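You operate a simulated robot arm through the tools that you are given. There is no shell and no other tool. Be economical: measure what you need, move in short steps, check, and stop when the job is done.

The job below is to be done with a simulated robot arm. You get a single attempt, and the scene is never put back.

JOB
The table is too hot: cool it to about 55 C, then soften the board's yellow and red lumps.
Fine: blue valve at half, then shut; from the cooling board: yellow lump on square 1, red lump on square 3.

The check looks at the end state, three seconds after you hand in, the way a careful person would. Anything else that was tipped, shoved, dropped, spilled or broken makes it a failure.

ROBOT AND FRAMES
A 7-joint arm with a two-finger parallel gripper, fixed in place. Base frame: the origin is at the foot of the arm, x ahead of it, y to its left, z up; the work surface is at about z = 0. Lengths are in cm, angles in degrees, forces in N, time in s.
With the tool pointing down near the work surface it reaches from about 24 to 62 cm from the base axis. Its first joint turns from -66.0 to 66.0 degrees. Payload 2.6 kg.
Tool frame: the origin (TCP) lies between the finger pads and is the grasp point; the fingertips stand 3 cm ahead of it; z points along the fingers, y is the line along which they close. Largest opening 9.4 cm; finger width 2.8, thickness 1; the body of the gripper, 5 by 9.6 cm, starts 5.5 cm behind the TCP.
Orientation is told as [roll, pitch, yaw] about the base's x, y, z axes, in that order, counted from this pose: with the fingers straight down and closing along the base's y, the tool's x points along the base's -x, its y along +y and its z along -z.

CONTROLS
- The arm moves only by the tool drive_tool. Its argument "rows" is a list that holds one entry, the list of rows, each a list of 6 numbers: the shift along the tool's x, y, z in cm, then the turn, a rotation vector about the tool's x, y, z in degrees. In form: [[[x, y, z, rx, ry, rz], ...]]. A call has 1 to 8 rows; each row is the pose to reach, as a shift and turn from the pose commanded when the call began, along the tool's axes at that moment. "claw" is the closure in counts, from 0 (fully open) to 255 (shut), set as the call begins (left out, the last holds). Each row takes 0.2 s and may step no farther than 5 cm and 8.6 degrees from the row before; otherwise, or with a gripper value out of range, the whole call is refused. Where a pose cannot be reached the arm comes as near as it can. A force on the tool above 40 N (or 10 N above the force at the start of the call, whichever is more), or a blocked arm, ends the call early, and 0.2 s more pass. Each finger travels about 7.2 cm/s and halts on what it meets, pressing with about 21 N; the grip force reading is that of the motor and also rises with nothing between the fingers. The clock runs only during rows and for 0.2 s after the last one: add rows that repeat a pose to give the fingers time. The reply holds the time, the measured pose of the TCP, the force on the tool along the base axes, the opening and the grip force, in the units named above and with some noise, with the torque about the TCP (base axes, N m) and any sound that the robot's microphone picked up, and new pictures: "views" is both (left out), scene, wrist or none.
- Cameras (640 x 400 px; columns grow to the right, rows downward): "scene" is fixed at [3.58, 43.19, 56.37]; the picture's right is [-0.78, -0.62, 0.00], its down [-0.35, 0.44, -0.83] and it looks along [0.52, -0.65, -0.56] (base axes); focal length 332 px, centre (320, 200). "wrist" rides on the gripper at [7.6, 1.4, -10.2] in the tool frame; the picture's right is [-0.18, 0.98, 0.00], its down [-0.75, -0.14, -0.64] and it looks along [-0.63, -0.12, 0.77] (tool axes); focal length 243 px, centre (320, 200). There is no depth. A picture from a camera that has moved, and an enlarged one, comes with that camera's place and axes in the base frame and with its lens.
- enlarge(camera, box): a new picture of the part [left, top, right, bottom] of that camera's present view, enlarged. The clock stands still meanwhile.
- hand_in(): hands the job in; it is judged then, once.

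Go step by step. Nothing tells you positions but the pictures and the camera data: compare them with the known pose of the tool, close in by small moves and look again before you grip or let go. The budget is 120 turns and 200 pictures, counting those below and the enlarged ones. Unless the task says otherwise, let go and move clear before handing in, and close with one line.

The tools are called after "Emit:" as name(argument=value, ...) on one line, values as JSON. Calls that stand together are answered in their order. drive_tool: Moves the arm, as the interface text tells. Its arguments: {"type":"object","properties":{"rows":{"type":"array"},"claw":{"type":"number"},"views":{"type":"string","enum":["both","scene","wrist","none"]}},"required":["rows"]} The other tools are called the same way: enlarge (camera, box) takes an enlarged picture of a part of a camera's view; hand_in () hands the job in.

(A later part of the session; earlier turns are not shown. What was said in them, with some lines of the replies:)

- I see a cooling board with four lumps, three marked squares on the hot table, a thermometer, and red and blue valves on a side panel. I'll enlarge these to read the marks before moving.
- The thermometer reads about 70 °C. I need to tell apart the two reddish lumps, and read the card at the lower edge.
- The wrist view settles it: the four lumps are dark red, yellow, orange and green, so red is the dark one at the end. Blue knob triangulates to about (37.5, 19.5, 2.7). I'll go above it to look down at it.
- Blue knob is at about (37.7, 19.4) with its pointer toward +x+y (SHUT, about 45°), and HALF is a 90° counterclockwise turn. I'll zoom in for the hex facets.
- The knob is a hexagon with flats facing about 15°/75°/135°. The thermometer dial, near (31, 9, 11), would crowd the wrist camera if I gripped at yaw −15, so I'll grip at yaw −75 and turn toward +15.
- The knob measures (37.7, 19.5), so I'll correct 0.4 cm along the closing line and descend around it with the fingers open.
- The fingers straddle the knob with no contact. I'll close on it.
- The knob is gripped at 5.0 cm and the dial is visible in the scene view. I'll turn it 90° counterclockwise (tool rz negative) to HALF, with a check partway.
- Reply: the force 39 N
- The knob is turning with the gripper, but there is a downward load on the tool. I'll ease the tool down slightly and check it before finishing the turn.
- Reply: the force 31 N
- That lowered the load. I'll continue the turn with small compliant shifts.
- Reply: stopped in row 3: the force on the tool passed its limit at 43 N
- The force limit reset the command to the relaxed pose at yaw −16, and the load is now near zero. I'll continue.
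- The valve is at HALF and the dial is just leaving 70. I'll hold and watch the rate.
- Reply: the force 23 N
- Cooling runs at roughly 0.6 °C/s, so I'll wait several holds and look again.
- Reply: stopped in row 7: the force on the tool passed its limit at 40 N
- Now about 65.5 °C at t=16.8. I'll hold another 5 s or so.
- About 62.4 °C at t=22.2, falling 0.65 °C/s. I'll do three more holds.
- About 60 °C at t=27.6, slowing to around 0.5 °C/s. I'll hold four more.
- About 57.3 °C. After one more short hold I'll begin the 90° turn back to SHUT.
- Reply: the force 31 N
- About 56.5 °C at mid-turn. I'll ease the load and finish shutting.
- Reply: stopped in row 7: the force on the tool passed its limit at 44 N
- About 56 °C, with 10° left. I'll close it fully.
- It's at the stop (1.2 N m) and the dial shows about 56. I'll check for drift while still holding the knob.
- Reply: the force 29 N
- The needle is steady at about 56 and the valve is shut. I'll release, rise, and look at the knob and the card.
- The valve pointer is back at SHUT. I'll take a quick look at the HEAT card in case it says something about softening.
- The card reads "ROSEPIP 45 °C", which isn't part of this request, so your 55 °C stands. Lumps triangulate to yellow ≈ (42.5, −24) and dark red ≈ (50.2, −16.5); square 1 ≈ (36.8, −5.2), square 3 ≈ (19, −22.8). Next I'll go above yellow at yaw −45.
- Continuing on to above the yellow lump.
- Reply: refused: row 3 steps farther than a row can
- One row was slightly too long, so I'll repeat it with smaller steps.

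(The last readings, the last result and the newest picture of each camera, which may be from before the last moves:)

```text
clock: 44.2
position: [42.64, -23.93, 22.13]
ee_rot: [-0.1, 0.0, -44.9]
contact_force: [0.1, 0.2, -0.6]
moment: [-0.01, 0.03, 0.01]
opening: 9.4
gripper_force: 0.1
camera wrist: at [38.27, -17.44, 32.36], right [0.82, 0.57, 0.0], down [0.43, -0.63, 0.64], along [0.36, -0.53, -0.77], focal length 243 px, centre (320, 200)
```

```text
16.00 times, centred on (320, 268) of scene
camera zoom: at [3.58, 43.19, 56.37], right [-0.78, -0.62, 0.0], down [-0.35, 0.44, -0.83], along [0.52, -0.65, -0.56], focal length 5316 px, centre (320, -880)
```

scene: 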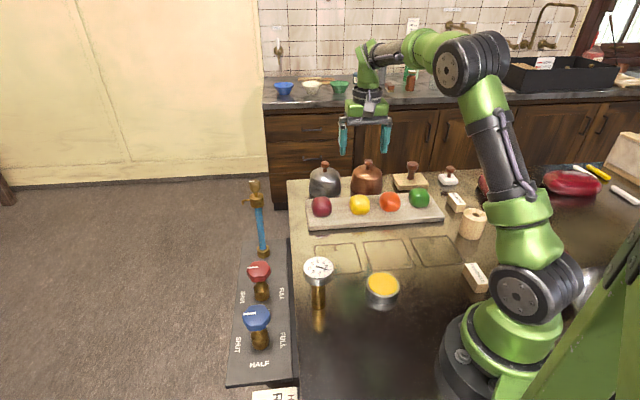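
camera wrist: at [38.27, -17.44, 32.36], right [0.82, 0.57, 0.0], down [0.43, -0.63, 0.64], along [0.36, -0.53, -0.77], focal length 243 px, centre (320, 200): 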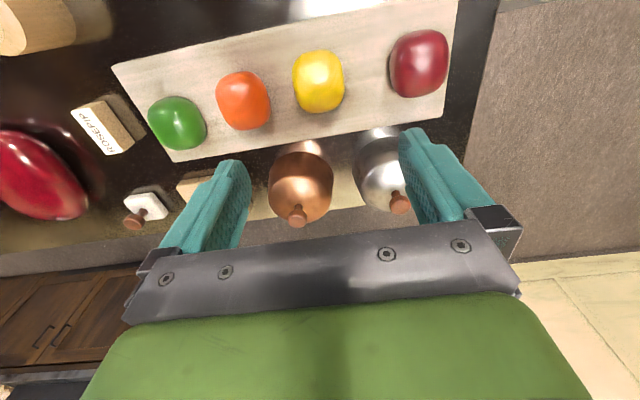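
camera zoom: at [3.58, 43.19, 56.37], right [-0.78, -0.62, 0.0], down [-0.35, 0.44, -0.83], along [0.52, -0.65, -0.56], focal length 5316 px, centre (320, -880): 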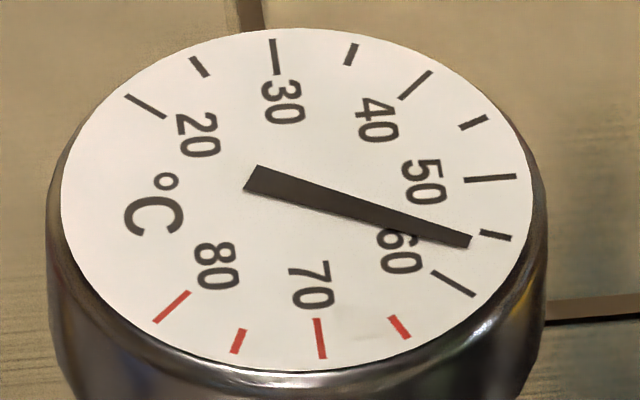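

The dial is steady at about 56. Yellow is at (42.0, −23.2), and the board top is roughly z=2, so I'll come down to z≈6 first and check.

Emit:
drive_tool(rows=[[[0.9, 0.06, 4, 0, 0, 0], [0.9, 0.06, 8, 0, 0, 0], [0.9, 0.06, 12, 0, 0, 0], [0.9, 0.06, 15, 0, 0, 0], [0.9, 0.06, 16, 0, 0, 0], [0.9, 0.06, 16, 0, 0, 0]]])

Emit:
enlarge(camera="scene", box=[295, 150, 465, 280])

```text
clock: 45.6
position: [41.89, -23.34, 6.13]
ee_rot: [-0.1, 0.0, -44.9]
contact_force: [0.8, 0.2, -0.3]
moment: [0.0, 0.01, -0.02]
opening: 9.41
gripper_force: 0.1
camera wrist: at [37.55, -16.88, 16.33], right [0.82, 0.57, 0.0], down [0.43, -0.63, 0.64], along [0.36, -0.53, -0.77], focal length 243 px, centre (320, 200)
```

scene: 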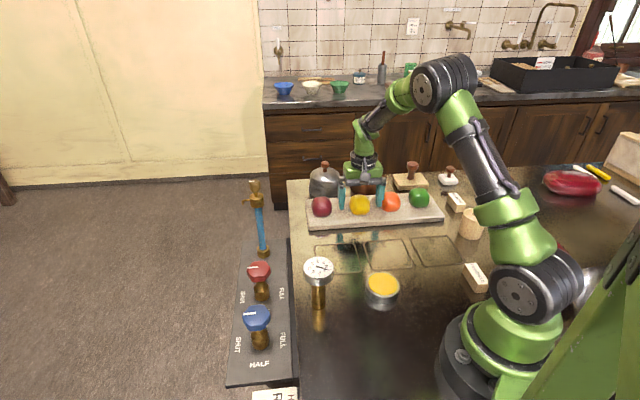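
wrist: 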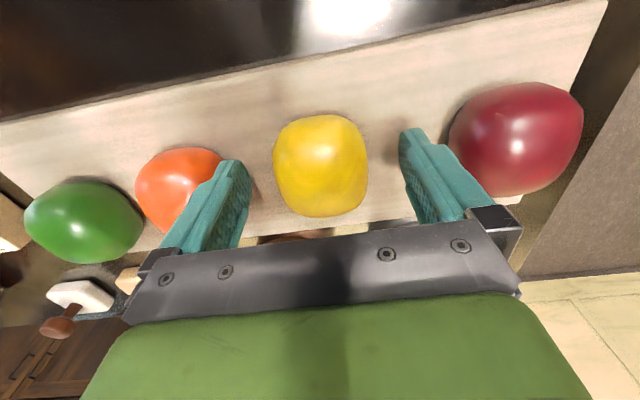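

```text
3.08 times, centred on (380, 215) of scene
camera zoom: at [3.58, 43.19, 56.37], right [-0.78, -0.62, 0.0], down [-0.35, 0.44, -0.83], along [0.52, -0.65, -0.56], focal length 1022 px, centre (135, 154)
```

zoom: 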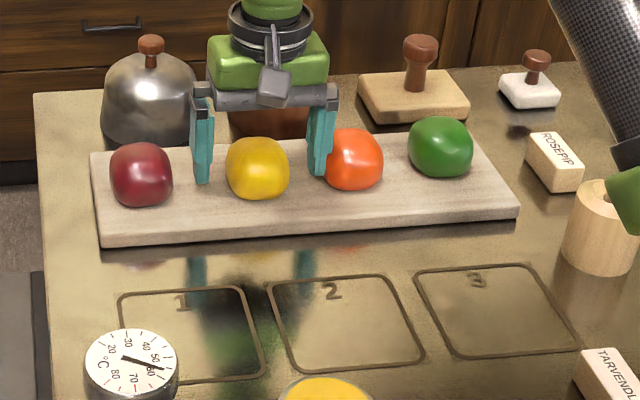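

The orange lump is close to the open left finger, so I'll narrow the opening to about 7.4 first. Then I'll centre (0.5 cm back), lower slightly and close.

Emit:
drive_tool(rows=[[[0, 0, 0, 0, 0, 0], [0, 0, 0, 0, 0, 0], [0.5, 0.1, 0, 0, 0, 0], [0.5, 0.1, 0.4, 0, 0, 0], [0.5, 0.1, 0.4, 0, 0, 0]]], claw=54)

Emit:
enlarge(camera="scene", box=[295, 170, 435, 240])

```text
clock: 46.8
position: [41.71, -22.74, 5.79]
ee_rot: [-0.1, 0.0, -45.0]
contact_force: [-0.2, -0.8, -0.6]
moment: [-0.01, -0.01, -0.02]
opening: 7.42
gripper_force: 0.1
camera wrist: at [37.24, -16.34, 16.04], right [0.82, 0.57, 0.0], down [0.43, -0.63, 0.64], along [0.36, -0.53, -0.77], focal length 243 px, centre (320, 200)
```

scene: 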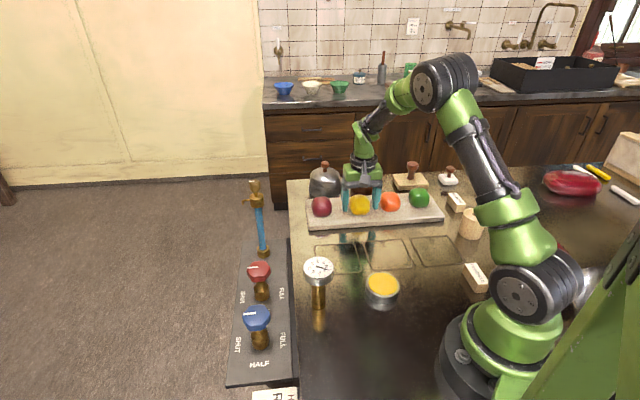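
wrist: 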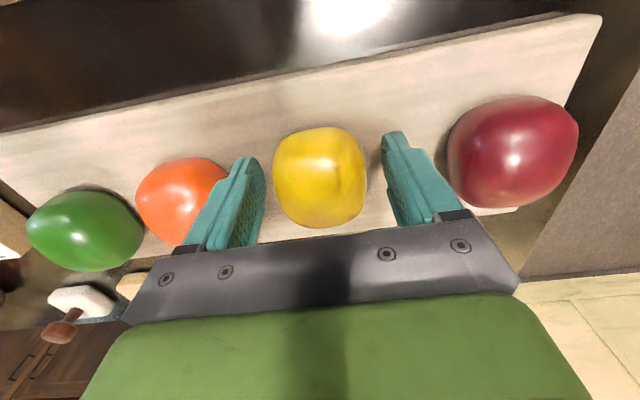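

```text
4.57 times, centred on (365, 205) of scene
camera zoom: at [3.58, 43.19, 56.37], right [-0.78, -0.62, 0.0], down [-0.35, 0.44, -0.83], along [0.52, -0.65, -0.56], focal length 1519 px, centre (114, 177)
```

zoom: 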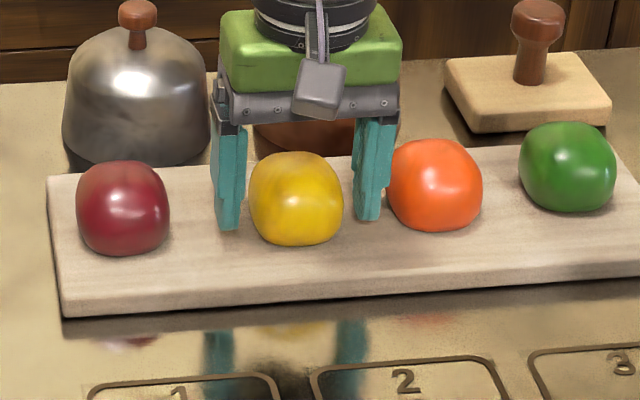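

The fingers straddle yellow and clear the orange lump. I'll close gently.

Emit:
drive_tool(rows=[[[0, 0, 0, 0, 0, 0], [0, 0, 0, 0, 0, 0], [0, 0, 0, 0, 0, 0]]], claw=130, views="wrist")

```text
clock: 47.6
position: [41.59, -22.88, 5.95]
ee_rot: [-0.2, 0.0, -45.0]
contact_force: [-0.2, 0.1, 0.7]
moment: [-0.07, 0.06, -0.03]
opening: 5.5
gripper_force: 21.3
camera wrist: at [37.23, -16.36, 16.04], right [0.82, 0.57, 0.0], down [0.43, -0.63, 0.64], along [0.36, -0.53, -0.77], focal length 243 px, centre (320, 200)
```

wrist: 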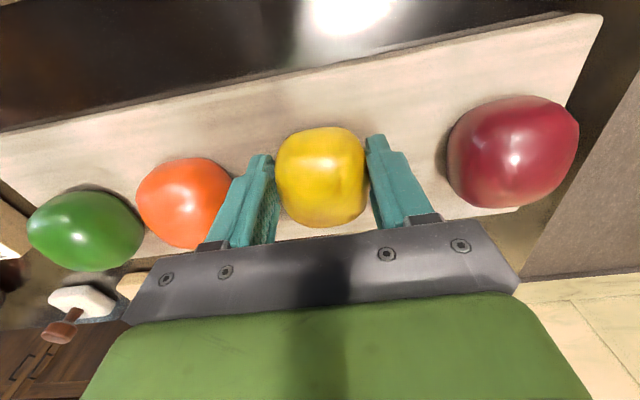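

Yellow is held at 5.5 cm. I'll lift it clear of the board and carry it over toward square 1.

Emit:
drive_tool(rows=[[[0, 0, -3, 0, 0, 0], [0, 0, -7, 0, 0, 0], [2, 1, -10, 0, 0, 0], [5.5, 3.1, -10, 0, 0, 0], [9, 5.2, -10, 0, 0, 0], [12.5, 7.2, -10, 0, 0, 0], [15.9, 9.1, -10, 0, 0, 0], [15.9, 9.1, -10, 0, 0, 0]]])

```text
clock: 49.4
position: [36.76, -5.15, 15.97]
ee_rot: [0.0, 0.1, -45.0]
contact_force: [0.9, -0.2, -1.1]
moment: [0.02, 0.06, -0.02]
opening: 5.51
gripper_force: 20.7
camera wrist: at [32.39, 1.32, 26.14], right [0.82, 0.57, 0.0], down [0.43, -0.63, 0.64], along [0.36, -0.53, -0.77], focal length 243 px, centre (320, 200)
```

scene: 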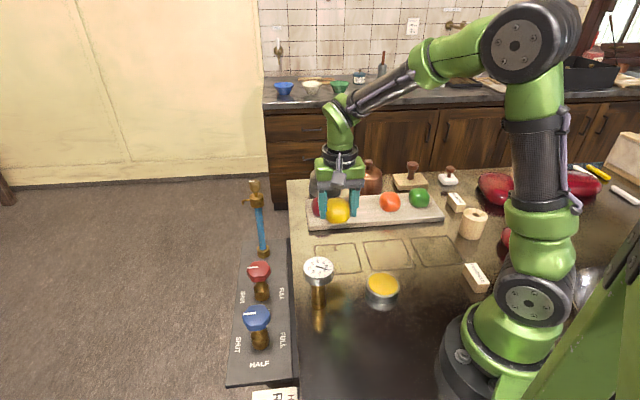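
wrist: 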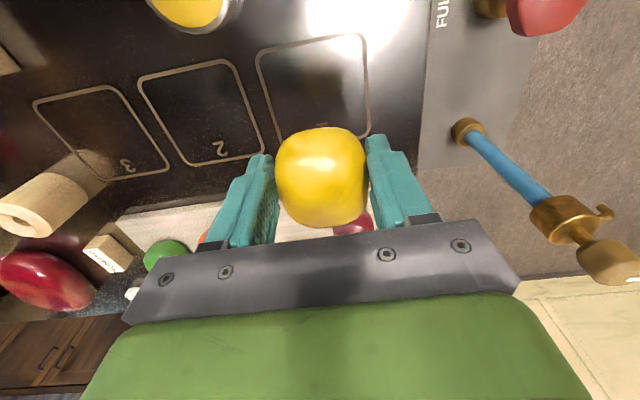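

The square 1 centre computes to (36.2, −5.15). I'll lower yellow onto it, slowing near the surface.

Emit:
drive_tool(rows=[[[0.35, -0.35, 4, 0, 0, 0], [0.35, -0.35, 8, 0, 0, 0], [0.35, -0.35, 10.5, 0, 0, 0], [0.35, -0.35, 11.2, 0, 0, 0], [0.35, -0.35, 11.2, 0, 0, 0]]])

Emit:
enlarge(camera="scene", box=[295, 190, 415, 290])

```text
clock: 50.6
position: [36.29, -5.21, 4.66]
ee_rot: [-0.1, 0.0, -44.9]
contact_force: [-0.2, -0.3, -1.7]
moment: [0.0, 0.01, 0.03]
opening: 5.51
gripper_force: 20.7
camera wrist: at [31.93, 1.39, 14.83], right [0.82, 0.57, 0.0], down [0.43, -0.63, 0.64], along [0.36, -0.53, -0.77], focal length 243 px, centre (320, 200)
```

scene: 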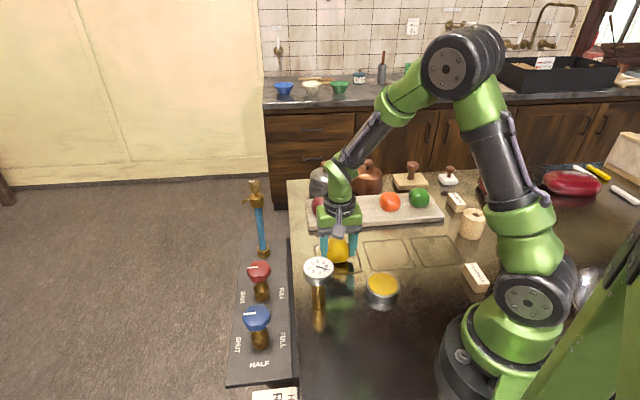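
wrist: 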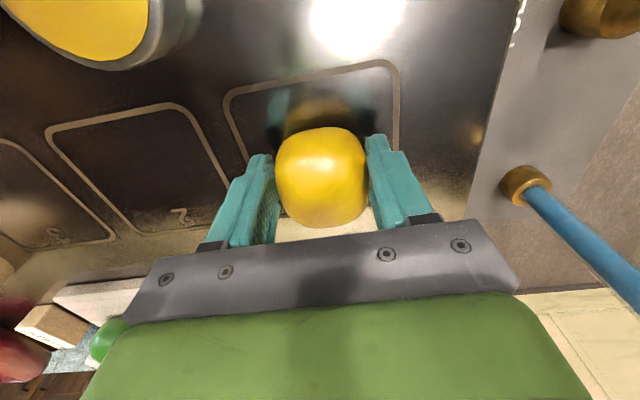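

```text
4.00 times, centred on (355, 240) of scene
camera zoom: at [3.58, 43.19, 56.37], right [-0.78, -0.62, 0.0], down [-0.35, 0.44, -0.83], along [0.52, -0.65, -0.56], focal length 1329 px, centre (180, 40)
```

zoom: 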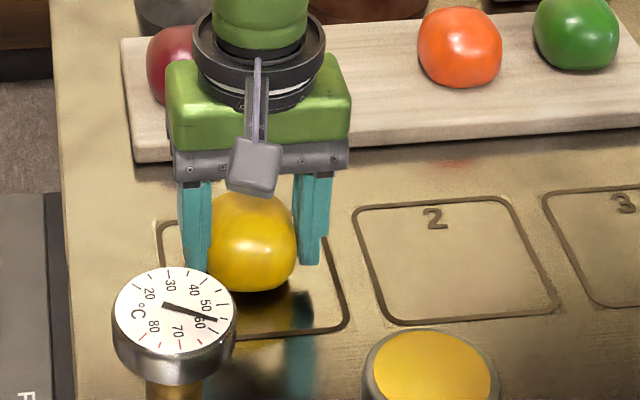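

It's a little above the surface, so I'll creep down until contact.

Emit:
drive_tool(rows=[[[0, 0, 0.3, 0, 0, 0], [0, 0, 0.6, 0, 0, 0], [0, 0, 0.6, 0, 0, 0]]], views="none")

Emit:
enlarge(camera="scene", box=[315, 225, 375, 275])

```text
clock: 51.4
position: [36.37, -5.06, 4.13]
ee_rot: [-0.1, 0.0, -45.2]
contact_force: [-2.8, 1.9, 10.3]
moment: [0.0, 0.09, -0.01]
opening: 5.54
gripper_force: 21.0
```

```text
8.00 times, centred on (345, 250) of scene
camera zoom: at [3.57, 43.19, 56.37], right [-0.78, -0.62, 0.0], down [-0.35, 0.44, -0.83], along [0.52, -0.65, -0.56], focal length 2658 px, centre (120, -200)
```

zoom: 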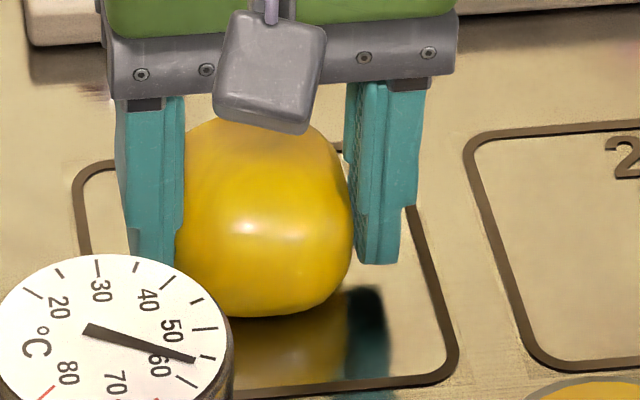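

Contact (10 N) on square 1. I'll release and rise.

Emit:
drive_tool(rows=[[[0, 0, 0, 0, 0, 0], [0, 0, 0, 0, 0, 0], [0, 0, 0, 0, 0, 0], [0, 0, -3, 0, 0, 0], [0, 0, -7, 0, 0, 0], [0, 0, -12, 0, 0, 0]]], claw=40)

```text
clock: 52.8
position: [36.4, -5.2, 15.73]
ee_rot: [-0.2, 0.0, -44.9]
contact_force: [-0.8, -0.3, 0.2]
moment: [0.02, 0.02, -0.04]
opening: 7.93
gripper_force: 0.1
camera wrist: at [31.93, 1.32, 25.88], right [0.82, 0.57, 0.0], down [0.43, -0.63, 0.64], along [0.36, -0.53, -0.77], focal length 243 px, centre (320, 200)
```

scene: 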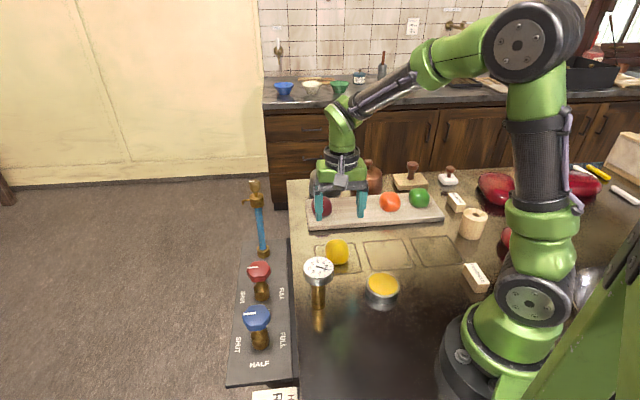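
wrist: 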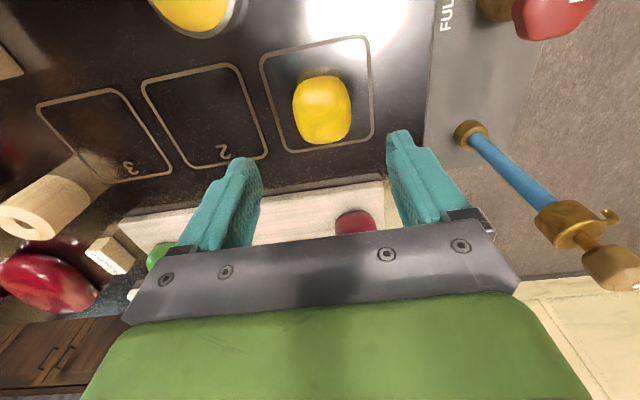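

Yellow sits inside square 1. Next I'll go above the dark red lump, at about (49.65, −15.9).

Emit:
drive_tool(rows=[[[-4.3, 0.5, 0, 0, 0, 0], [-8.6, 0.9, 0, 0, 0, 0], [-12.9, 1.4, 0, 0, 0, 0], [-16.9, 1.8, 1, 0, 0, 0], [-16.9, 1.8, 4, 0, 0, 0], [-16.9, 1.8, 4, 0, 0, 0]]])

```text
clock: 54.2
position: [49.44, -15.77, 11.64]
ee_rot: [0.0, 0.0, -45.0]
contact_force: [0.1, -0.5, -1.1]
moment: [0.02, 0.03, -0.01]
opening: 7.91
gripper_force: 0.0
camera wrist: at [45.02, -9.42, 21.84], right [0.82, 0.57, 0.0], down [0.43, -0.63, 0.64], along [0.36, -0.53, -0.77], focal length 243 px, centre (320, 200)
```

scene: 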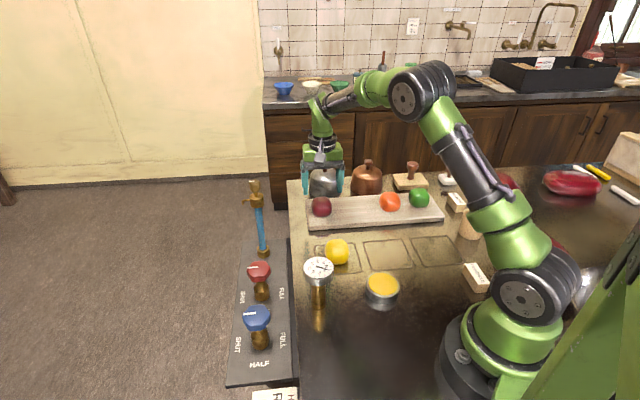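
wrist: 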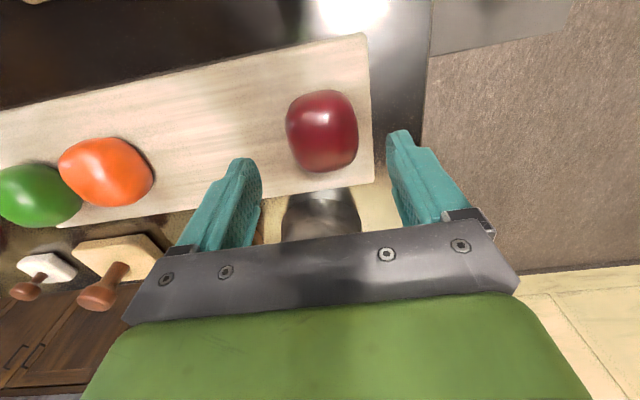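

Well centred at (49.5, −15.8), and the steel dome clears the gripper. I'll descend to z≈5.8.

Emit:
drive_tool(rows=[[[0, 0.05, 3.5, 0, 0, 0], [0, 0.05, 5.4, 0, 0, 0], [0, 0.05, 5.9, 0, 0, 0], [0, 0.05, 5.9, 0, 0, 0]]])

Emit:
enlarge(camera="scene", box=[285, 150, 405, 240])

```text
clock: 55.2
position: [49.58, -15.63, 5.88]
ee_rot: [-0.2, -0.1, -44.9]
contact_force: [-0.6, -0.7, 0.3]
moment: [0.01, -0.02, 0.0]
opening: 7.92
gripper_force: 0.0
camera wrist: at [45.1, -9.27, 16.08], right [0.82, 0.57, 0.0], down [0.43, -0.63, 0.64], along [0.36, -0.53, -0.77], focal length 243 px, centre (320, 200)
```

scene: 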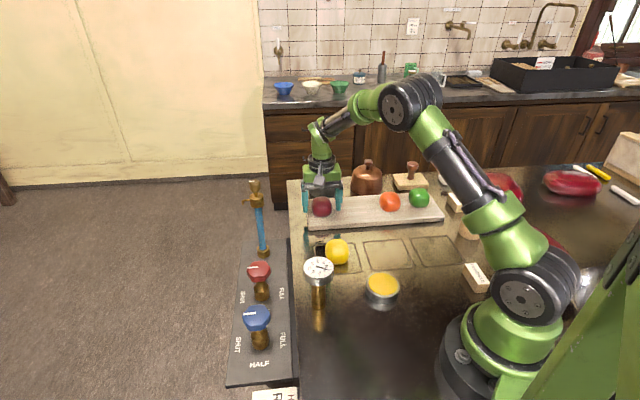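
wrist: 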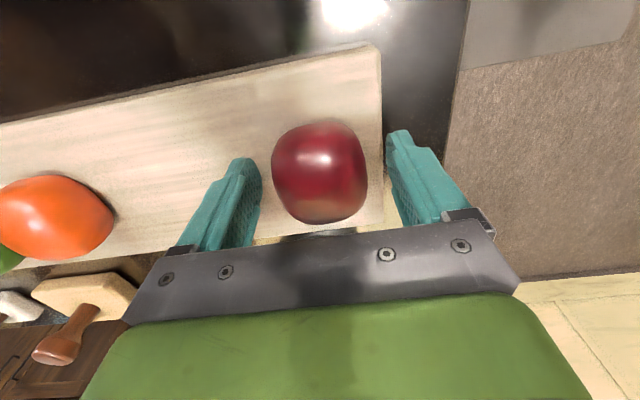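

```text
4.44 times, centred on (345, 195) of scene
camera zoom: at [3.58, 43.19, 56.37], right [-0.78, -0.62, 0.0], down [-0.35, 0.44, -0.83], along [0.52, -0.65, -0.56], focal length 1477 px, centre (209, 222)
```

zoom: 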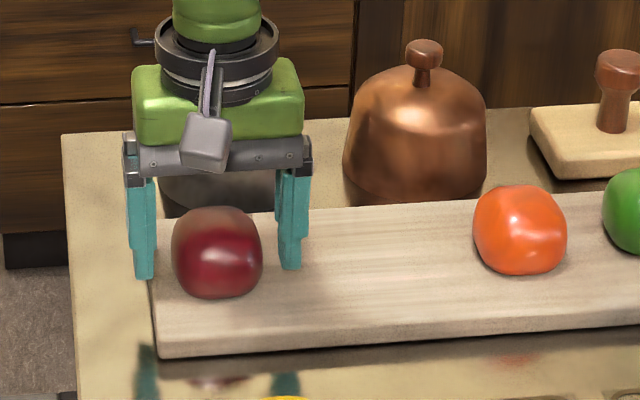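

Aligned. I'll close, then lift straight up.

Emit:
drive_tool(rows=[[[0, 0, 0, 0, 0, 0], [0, 0, 0, 0, 0, 0], [0, 0, 0, 0, 0, 0]]], claw=130, views="none")

Emit:
drive_tool(rows=[[[0, 0, -3, 0, 0, 0], [0, 0, -7, 0, 0, 0], [0, 0, -11, 0, 0, 0], [0, 0, -11, 0, 0, 0]]])

Emit:
enlarge(camera="scene", box=[295, 225, 375, 285])

```text
clock: 56.0
position: [49.42, -15.88, 6.01]
ee_rot: [0.0, 0.0, -44.8]
contact_force: [0.7, -0.5, 0.5]
moment: [0.0, 0.01, -0.03]
opening: 5.51
gripper_force: 21.1
```

```text
clock: 57.0
position: [49.76, -15.83, 16.82]
ee_rot: [-0.1, 0.0, -44.9]
contact_force: [0.8, -0.2, -1.1]
moment: [0.02, 0.0, 0.03]
opening: 5.5
gripper_force: 21.0
camera wrist: at [45.47, -9.43, 27.02], right [0.82, 0.57, 0.0], down [0.43, -0.63, 0.64], along [0.36, -0.53, -0.77], focal length 243 px, centre (320, 200)
```

scene: 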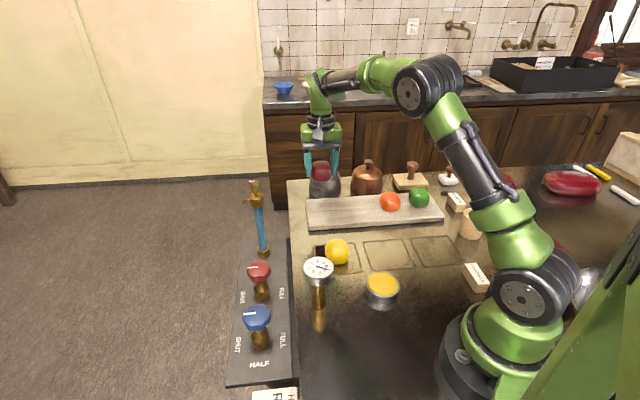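
wrist: 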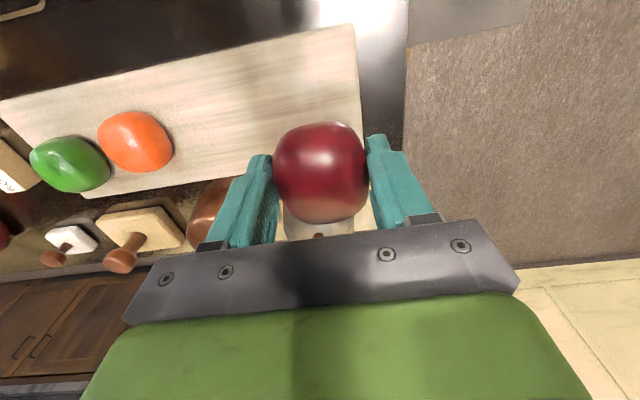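

```text
6.67 times, centred on (335, 255) of scene
camera zoom: at [3.58, 43.19, 56.37], right [-0.78, -0.62, 0.0], down [-0.35, 0.44, -0.83], along [0.52, -0.65, -0.56], focal length 2215 px, centre (220, -167)
```

zoom: 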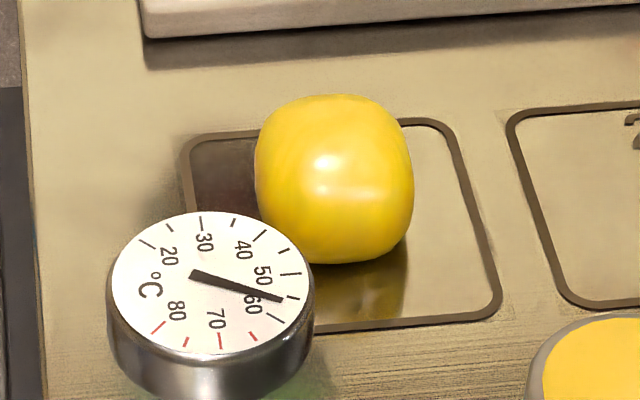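

The red lump is held. I'll carry it to above square 3, at about (18.9, −22.6).

Emit:
drive_tool(rows=[[[2.4, -3.8, 0, 0, 0, 0], [4.9, -7.6, 0, 0, 0, 0], [7.3, -11.4, 0, 0, 0, 0], [9.7, -15.2, 0, 0, 0, 0], [12.1, -19, 0, 0, 0, 0], [14.6, -22.8, 0, 0, 0, 0], [17, -26.6, 0, 0, 0, 0], [17, -26.6, 0, 0, 0, 0]]])

```text
clock: 58.8
position: [18.46, -22.73, 17.26]
ee_rot: [-0.1, 0.0, -44.9]
contact_force: [1.3, -0.3, -1.1]
moment: [-0.01, 0.04, 0.01]
opening: 5.52
gripper_force: 20.7
camera wrist: at [14.09, -16.31, 27.44], right [0.82, 0.57, 0.0], down [0.43, -0.63, 0.64], along [0.36, -0.53, -0.77], focal length 243 px, centre (320, 200)
```

scene: 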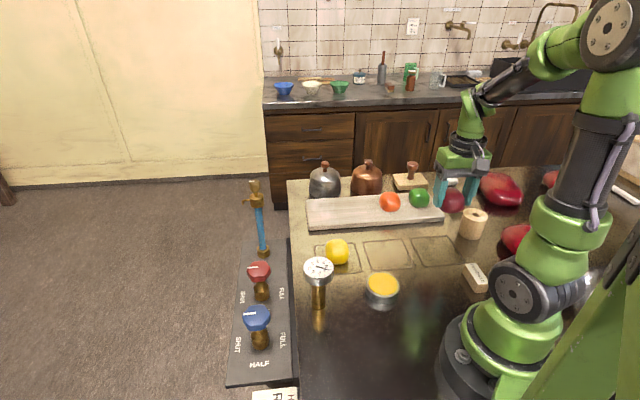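
wrist: 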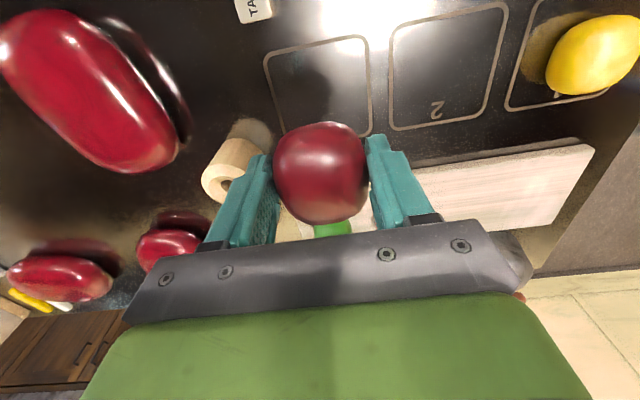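

The square 3 centre computes to (18.8, −22.85), nearly below. I'll lower.

Emit:
drive_tool(rows=[[[-0.28, 0.14, 4, 0, 0, 0], [-0.28, 0.14, 8, 0, 0, 0], [-0.28, 0.14, 11, 0, 0, 0], [-0.28, 0.14, 12.3, 0, 0, 0], [-0.28, 0.14, 12.3, 0, 0, 0]]])

Emit:
enlarge(camera="scene", box=[395, 200, 495, 280])

```text
clock: 60.0
position: [18.98, -22.6, 4.71]
ee_rot: [-0.2, 0.0, -44.9]
contact_force: [0.2, 0.0, -1.4]
moment: [0.01, -0.02, -0.01]
opening: 5.52
gripper_force: 21.1
camera wrist: at [14.59, -16.17, 14.95], right [0.82, 0.57, 0.0], down [0.43, -0.63, 0.64], along [0.36, -0.53, -0.77], focal length 243 px, centre (320, 200)
```

scene: 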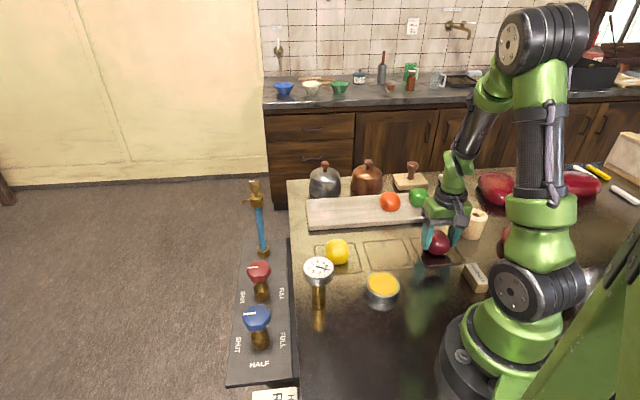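
wrist: 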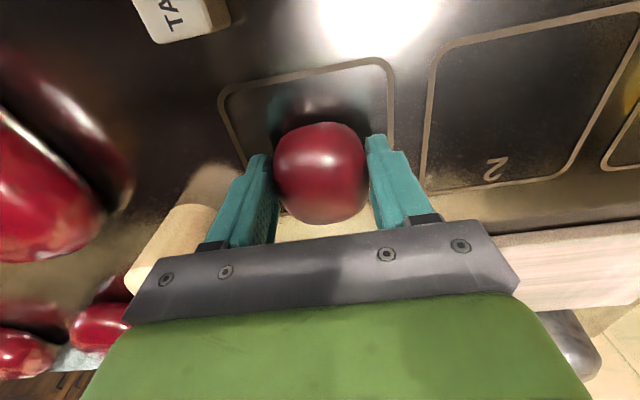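

```text
5.00 times, centred on (445, 240) of scene
camera zoom: at [3.58, 43.19, 56.37], right [-0.78, -0.62, 0.0], down [-0.35, 0.44, -0.83], along [0.52, -0.65, -0.56], focal length 1661 px, centre (-305, 0)
```

zoom: 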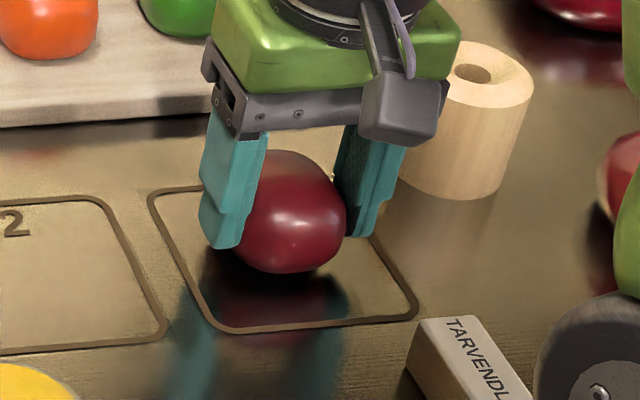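

It's just above square 3, so I'll creep down to contact.

Emit:
drive_tool(rows=[[[0, 0, 0.3, 0, 0, 0], [0, 0, 0.6, 0, 0, 0], [0, 0, 0.6, 0, 0, 0]]], views="none")

```text
clock: 60.8
position: [18.91, -22.67, 4.3]
ee_rot: [-0.2, -0.1, -44.9]
contact_force: [-0.5, 0.4, -1.8]
moment: [-0.01, 0.02, 0.0]
opening: 5.53
gripper_force: 21.3
```

Emit:
drive_tool(rows=[[[0, 0, 0.15, 0, 0, 0], [0, 0, 0.3, 0, 0, 0], [0, 0, 0.3, 0, 0, 0]]], views="none")

Emit:
enlarge(camera="scene", box=[395, 200, 495, 280])

```text
clock: 61.6
position: [18.92, -22.69, 3.96]
ee_rot: [-0.1, 0.0, -45.0]
contact_force: [-3.6, 4.0, 19.0]
moment: [-0.01, -0.03, 0.01]
opening: 5.51
gripper_force: 21.2
```

```text
5.00 times, centred on (445, 240) of scene
camera zoom: at [3.57, 43.2, 56.36], right [-0.78, -0.62, 0.0], down [-0.35, 0.44, -0.83], along [0.52, -0.65, -0.56], focal length 1661 px, centre (-305, 0)
```

zoom: 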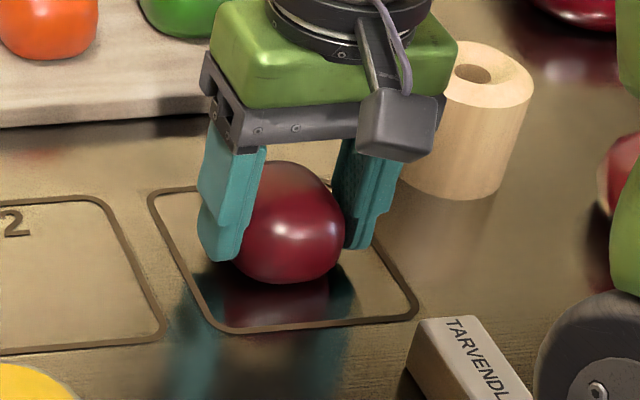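

The red lump rests inside square 3. I'll release and rise clear.

Emit:
drive_tool(rows=[[[0, 0, 0, 0, 0, 0], [0, 0, 0, 0, 0, 0], [0, 0, 0, 0, 0, 0], [0, 0, -3, 0, 0, 0], [0, 0, -7, 0, 0, 0], [0, 0, -12, 0, 0, 0], [0, 0, -16, 0, 0, 0]]], claw=40)

Emit:
enlarge(camera="scene", box=[290, 170, 490, 300])

Emit:
enlarge(camera="scene", box=[295, 225, 375, 285])

```text
clock: 63.2
position: [18.92, -22.59, 19.9]
ee_rot: [-0.3, 0.1, -45.0]
contact_force: [-0.2, -0.4, -0.4]
moment: [-0.01, 0.01, 0.01]
opening: 7.9
gripper_force: 0.1
camera wrist: at [14.56, -16.17, 30.06], right [0.82, 0.57, 0.0], down [0.43, -0.63, 0.64], along [0.36, -0.53, -0.77], focal length 243 px, centre (320, 200)
```

scene: 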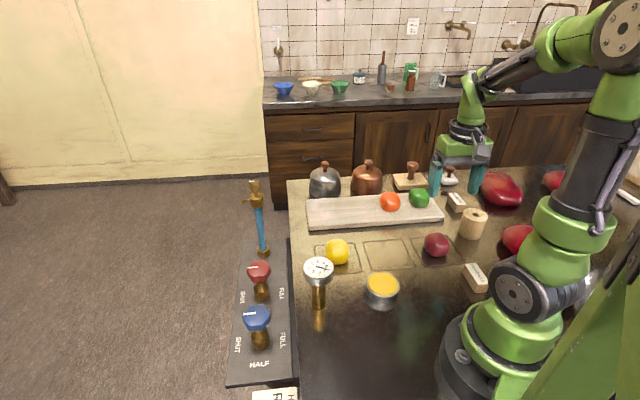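
wrist: 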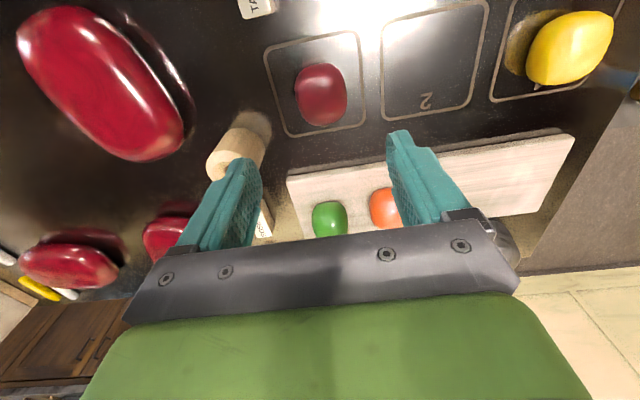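

```text
3.08 times, centred on (390, 235) of scene
camera zoom: at [3.58, 43.19, 56.37], right [-0.78, -0.62, 0.0], down [-0.35, 0.44, -0.83], along [0.52, -0.65, -0.56], focal length 1022 px, centre (105, 92)
```

zoom: 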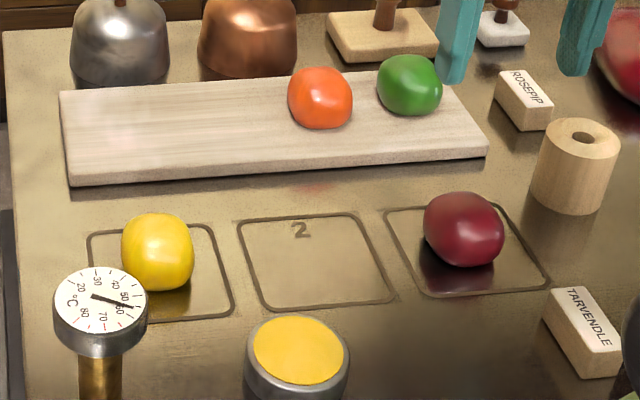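

```text
6.67 times, centred on (335, 255) of scene
camera zoom: at [3.58, 43.19, 56.37], right [-0.78, -0.62, 0.0], down [-0.35, 0.44, -0.83], along [0.52, -0.65, -0.56], focal length 2215 px, centre (220, -167)
```

zoom: 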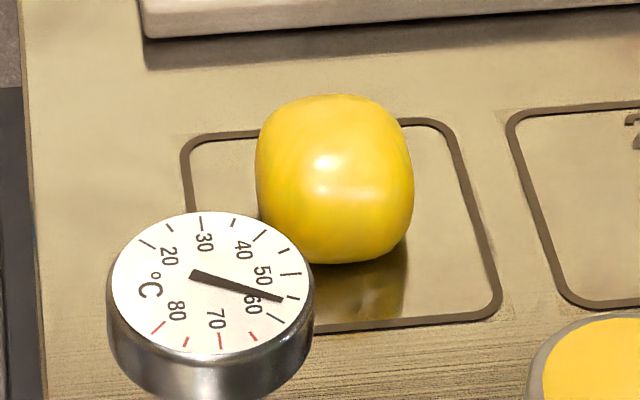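

Both lumps are placed, but yellow's shape hasn't visibly changed yet. I'll wait to let the heat work and compare.

Emit:
drive_tool(rows=[[[0, 0, -1, 0, 0, 0], [0, 0, -1, 0, 0, 0], [0, 0, -1, 0, 0, 0], [0, 0, -1, 0, 0, 0], [0, 0, -1, 0, 0, 0], [0, 0, -1, 0, 0, 0], [0, 0, -1, 0, 0, 0], [0, 0, -1, 0, 0, 0]]], views="none")

Emit:
drive_tool(rows=[[[0, 0, 0, 0, 0, 0], [0, 0, 0, 0, 0, 0], [0, 0, 0, 0, 0, 0], [0, 0, 0, 0, 0, 0], [0, 0, 0, 0, 0, 0], [0, 0, 0, 0, 0, 0], [0, 0, 0, 0, 0, 0], [0, 0, 0, 0, 0, 0]]], views="none")

Emit:
drive_tool(rows=[[[0, 0, 0, 0, 0, 0], [0, 0, 0, 0, 0, 0], [0, 0, 0, 0, 0, 0], [0, 0, 0, 0, 0, 0], [0, 0, 0, 0, 0, 0], [0, 0, 0, 0, 0, 0], [0, 0, 0, 0, 0, 0], [0, 0, 0, 0, 0, 0]]], views="none")

Emit:
drive_tool(rows=[[[0, 0, 0, 0, 0, 0], [0, 0, 0, 0, 0, 0], [0, 0, 0, 0, 0, 0], [0, 0, 0, 0, 0, 0], [0, 0, 0, 0, 0, 0], [0, 0, 0, 0, 0, 0], [0, 0, 0, 0, 0, 0], [0, 0, 0, 0, 0, 0]]], views="none")

Emit:
drive_tool(rows=[[[0, 0, 0, 0, 0, 0], [0, 0, 0, 0, 0, 0], [0, 0, 0, 0, 0, 0], [0, 0, 0, 0, 0, 0], [0, 0, 0, 0, 0, 0], [0, 0, 0, 0, 0, 0], [0, 0, 0, 0, 0, 0], [0, 0, 0, 0, 0, 0]]], views="none")

Emit:
enlarge(camera="scene", box=[290, 170, 490, 300])

Emit:
enlarge(camera="scene", box=[295, 225, 375, 285])

```text
clock: 65.0
position: [18.88, -22.66, 20.89]
ee_rot: [-0.1, -0.1, -44.9]
contact_force: [0.7, -0.2, 0.0]
moment: [-0.02, -0.02, 0.01]
opening: 7.92
gripper_force: 0.1
```

```text
clock: 66.8
position: [19.0, -22.8, 20.8]
ee_rot: [-0.1, 0.0, -44.9]
contact_force: [-0.7, -0.9, 0.6]
moment: [0.0, 0.01, 0.02]
opening: 7.92
gripper_force: 0.1
```

```text
clock: 68.6
position: [18.9, -22.69, 20.96]
ee_rot: [-0.2, 0.0, -44.9]
contact_force: [-0.6, -0.3, 0.3]
moment: [0.02, 0.01, -0.04]
opening: 7.9
gripper_force: 0.1
```

```text
clock: 70.4
position: [18.86, -22.68, 20.95]
ee_rot: [-0.1, 0.0, -45.0]
contact_force: [-0.1, 0.5, -0.4]
moment: [0.03, 0.02, -0.02]
opening: 7.91
gripper_force: 0.1
```

```text
clock: 72.2
position: [18.94, -22.64, 20.99]
ee_rot: [-0.2, 0.0, -45.0]
contact_force: [0.8, 0.0, 0.3]
moment: [0.01, -0.06, -0.03]
opening: 7.92
gripper_force: 0.2
```

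```text
3.08 times, centred on (390, 235) of scene
camera zoom: at [3.58, 43.19, 56.37], right [-0.78, -0.62, 0.0], down [-0.35, 0.44, -0.83], along [0.52, -0.65, -0.56], focal length 1022 px, centre (105, 92)
```

zoom: 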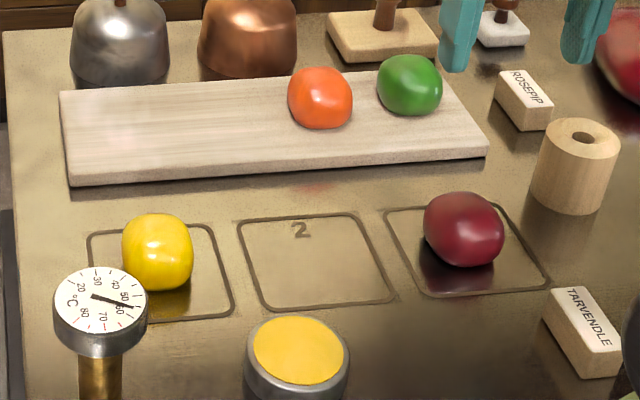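

```text
6.67 times, centred on (335, 255) of scene
camera zoom: at [3.58, 43.19, 56.37], right [-0.78, -0.62, 0.0], down [-0.35, 0.44, -0.83], along [0.52, -0.65, -0.56], focal length 2215 px, centre (220, -167)
```

zoom: 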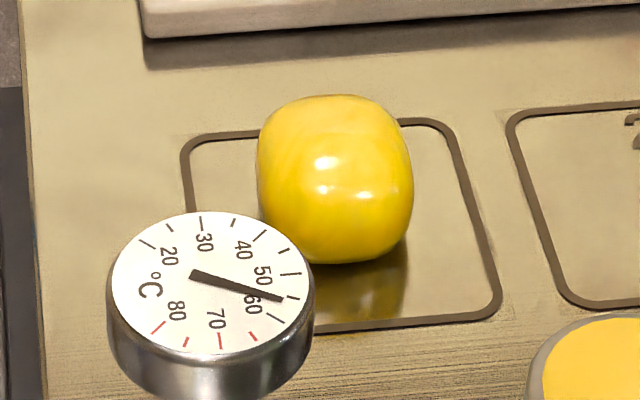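

Yellow has become visibly glossier, and the red lump went down about 10 s later. I'll wait longer and look at both.

Emit:
drive_tool(rows=[[[0, 0, 0, 0, 0, 0], [0, 0, 0, 0, 0, 0], [0, 0, 0, 0, 0, 0], [0, 0, 0, 0, 0, 0], [0, 0, 0, 0, 0, 0], [0, 0, 0, 0, 0, 0], [0, 0, 0, 0, 0, 0], [0, 0, 0, 0, 0, 0]]], views="none")

Emit:
drive_tool(rows=[[[0, 0, 0, 0, 0, 0], [0, 0, 0, 0, 0, 0], [0, 0, 0, 0, 0, 0], [0, 0, 0, 0, 0, 0], [0, 0, 0, 0, 0, 0], [0, 0, 0, 0, 0, 0], [0, 0, 0, 0, 0, 0], [0, 0, 0, 0, 0, 0]]], views="none")

Emit:
drive_tool(rows=[[[0, 0, 0, 0, 0, 0], [0, 0, 0, 0, 0, 0], [0, 0, 0, 0, 0, 0], [0, 0, 0, 0, 0, 0], [0, 0, 0, 0, 0, 0], [0, 0, 0, 0, 0, 0], [0, 0, 0, 0, 0, 0], [0, 0, 0, 0, 0, 0]]], views="none")

Emit:
drive_tool(rows=[[[0, 0, 0, 0, 0, 0], [0, 0, 0, 0, 0, 0], [0, 0, 0, 0, 0, 0], [0, 0, 0, 0, 0, 0], [0, 0, 0, 0, 0, 0], [0, 0, 0, 0, 0, 0], [0, 0, 0, 0, 0, 0], [0, 0, 0, 0, 0, 0]]], views="none")

Emit:
drive_tool(rows=[[[0, 0, 0, 0, 0, 0], [0, 0, 0, 0, 0, 0], [0, 0, 0, 0, 0, 0], [0, 0, 0, 0, 0, 0], [0, 0, 0, 0, 0, 0], [0, 0, 0, 0, 0, 0], [0, 0, 0, 0, 0, 0], [0, 0, 0, 0, 0, 0]]], views="none")

Emit:
enlarge(camera="scene", box=[400, 210, 480, 270])

Emit:
enlarge(camera="scene", box=[295, 225, 375, 285])

```text
clock: 74.0
position: [18.94, -22.61, 20.83]
ee_rot: [-0.2, 0.1, -44.9]
contact_force: [-0.1, 0.7, -1.3]
moment: [-0.01, 0.01, 0.04]
opening: 7.91
gripper_force: 0.1
```

```text
clock: 75.8
position: [18.89, -22.61, 20.92]
ee_rot: [-0.1, 0.0, -44.9]
contact_force: [-0.3, 0.2, 1.4]
moment: [-0.02, -0.03, 0.02]
opening: 7.93
gripper_force: 0.1
```

```text
clock: 77.6
position: [18.9, -22.75, 20.86]
ee_rot: [-0.2, 0.0, -44.9]
contact_force: [-0.4, 0.3, -0.1]
moment: [0.01, -0.01, -0.02]
opening: 7.89
gripper_force: 0.1
```

```text
clock: 79.4
position: [19.04, -22.69, 20.8]
ee_rot: [-0.1, 0.0, -44.9]
contact_force: [-0.2, -0.5, -0.4]
moment: [0.02, -0.03, 0.0]
opening: 7.94
gripper_force: 0.0
```

```text
clock: 81.2
position: [18.87, -22.64, 20.92]
ee_rot: [-0.2, 0.0, -45.0]
contact_force: [-0.5, 0.2, -0.8]
moment: [-0.01, -0.01, 0.0]
opening: 7.91
gripper_force: 0.0
```

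```text
6.67 times, centred on (440, 240) of scene
camera zoom: at [3.58, 43.19, 56.37], right [-0.78, -0.62, 0.0], down [-0.35, 0.44, -0.83], along [0.52, -0.65, -0.56], focal length 2215 px, centre (-480, -67)
```

zoom: 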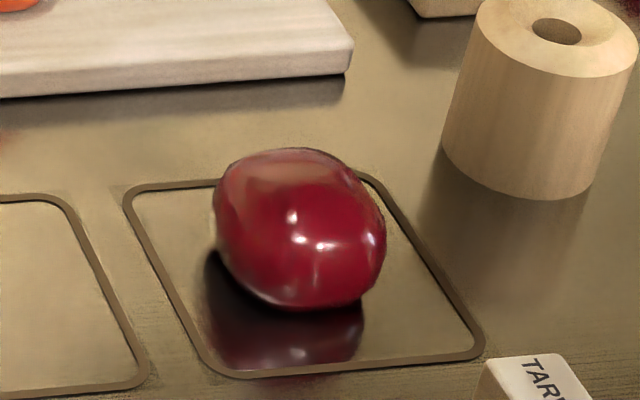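

```text
6.67 times, centred on (335, 255) of scene
camera zoom: at [3.58, 43.19, 56.37], right [-0.78, -0.62, 0.0], down [-0.35, 0.44, -0.83], along [0.52, -0.65, -0.56], focal length 2215 px, centre (220, -167)
```

zoom: 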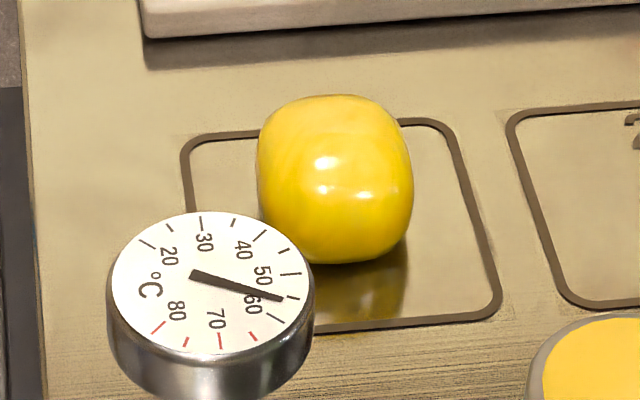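

Both lumps now have the sharp gloss of softened material, each inside its square. The dial is steady at about 56 °C, both valves are shut, nothing else moved, and the arm is clear with the gripper open, so I'm handing in.

Emit:
hand_in()

```text
The job is handed in.
```

I cooled the table to about 56 °C with the blue valve at half, then shut it; the yellow lump is on square 1 and the red (dark red) lump on square 3, and both look softened.
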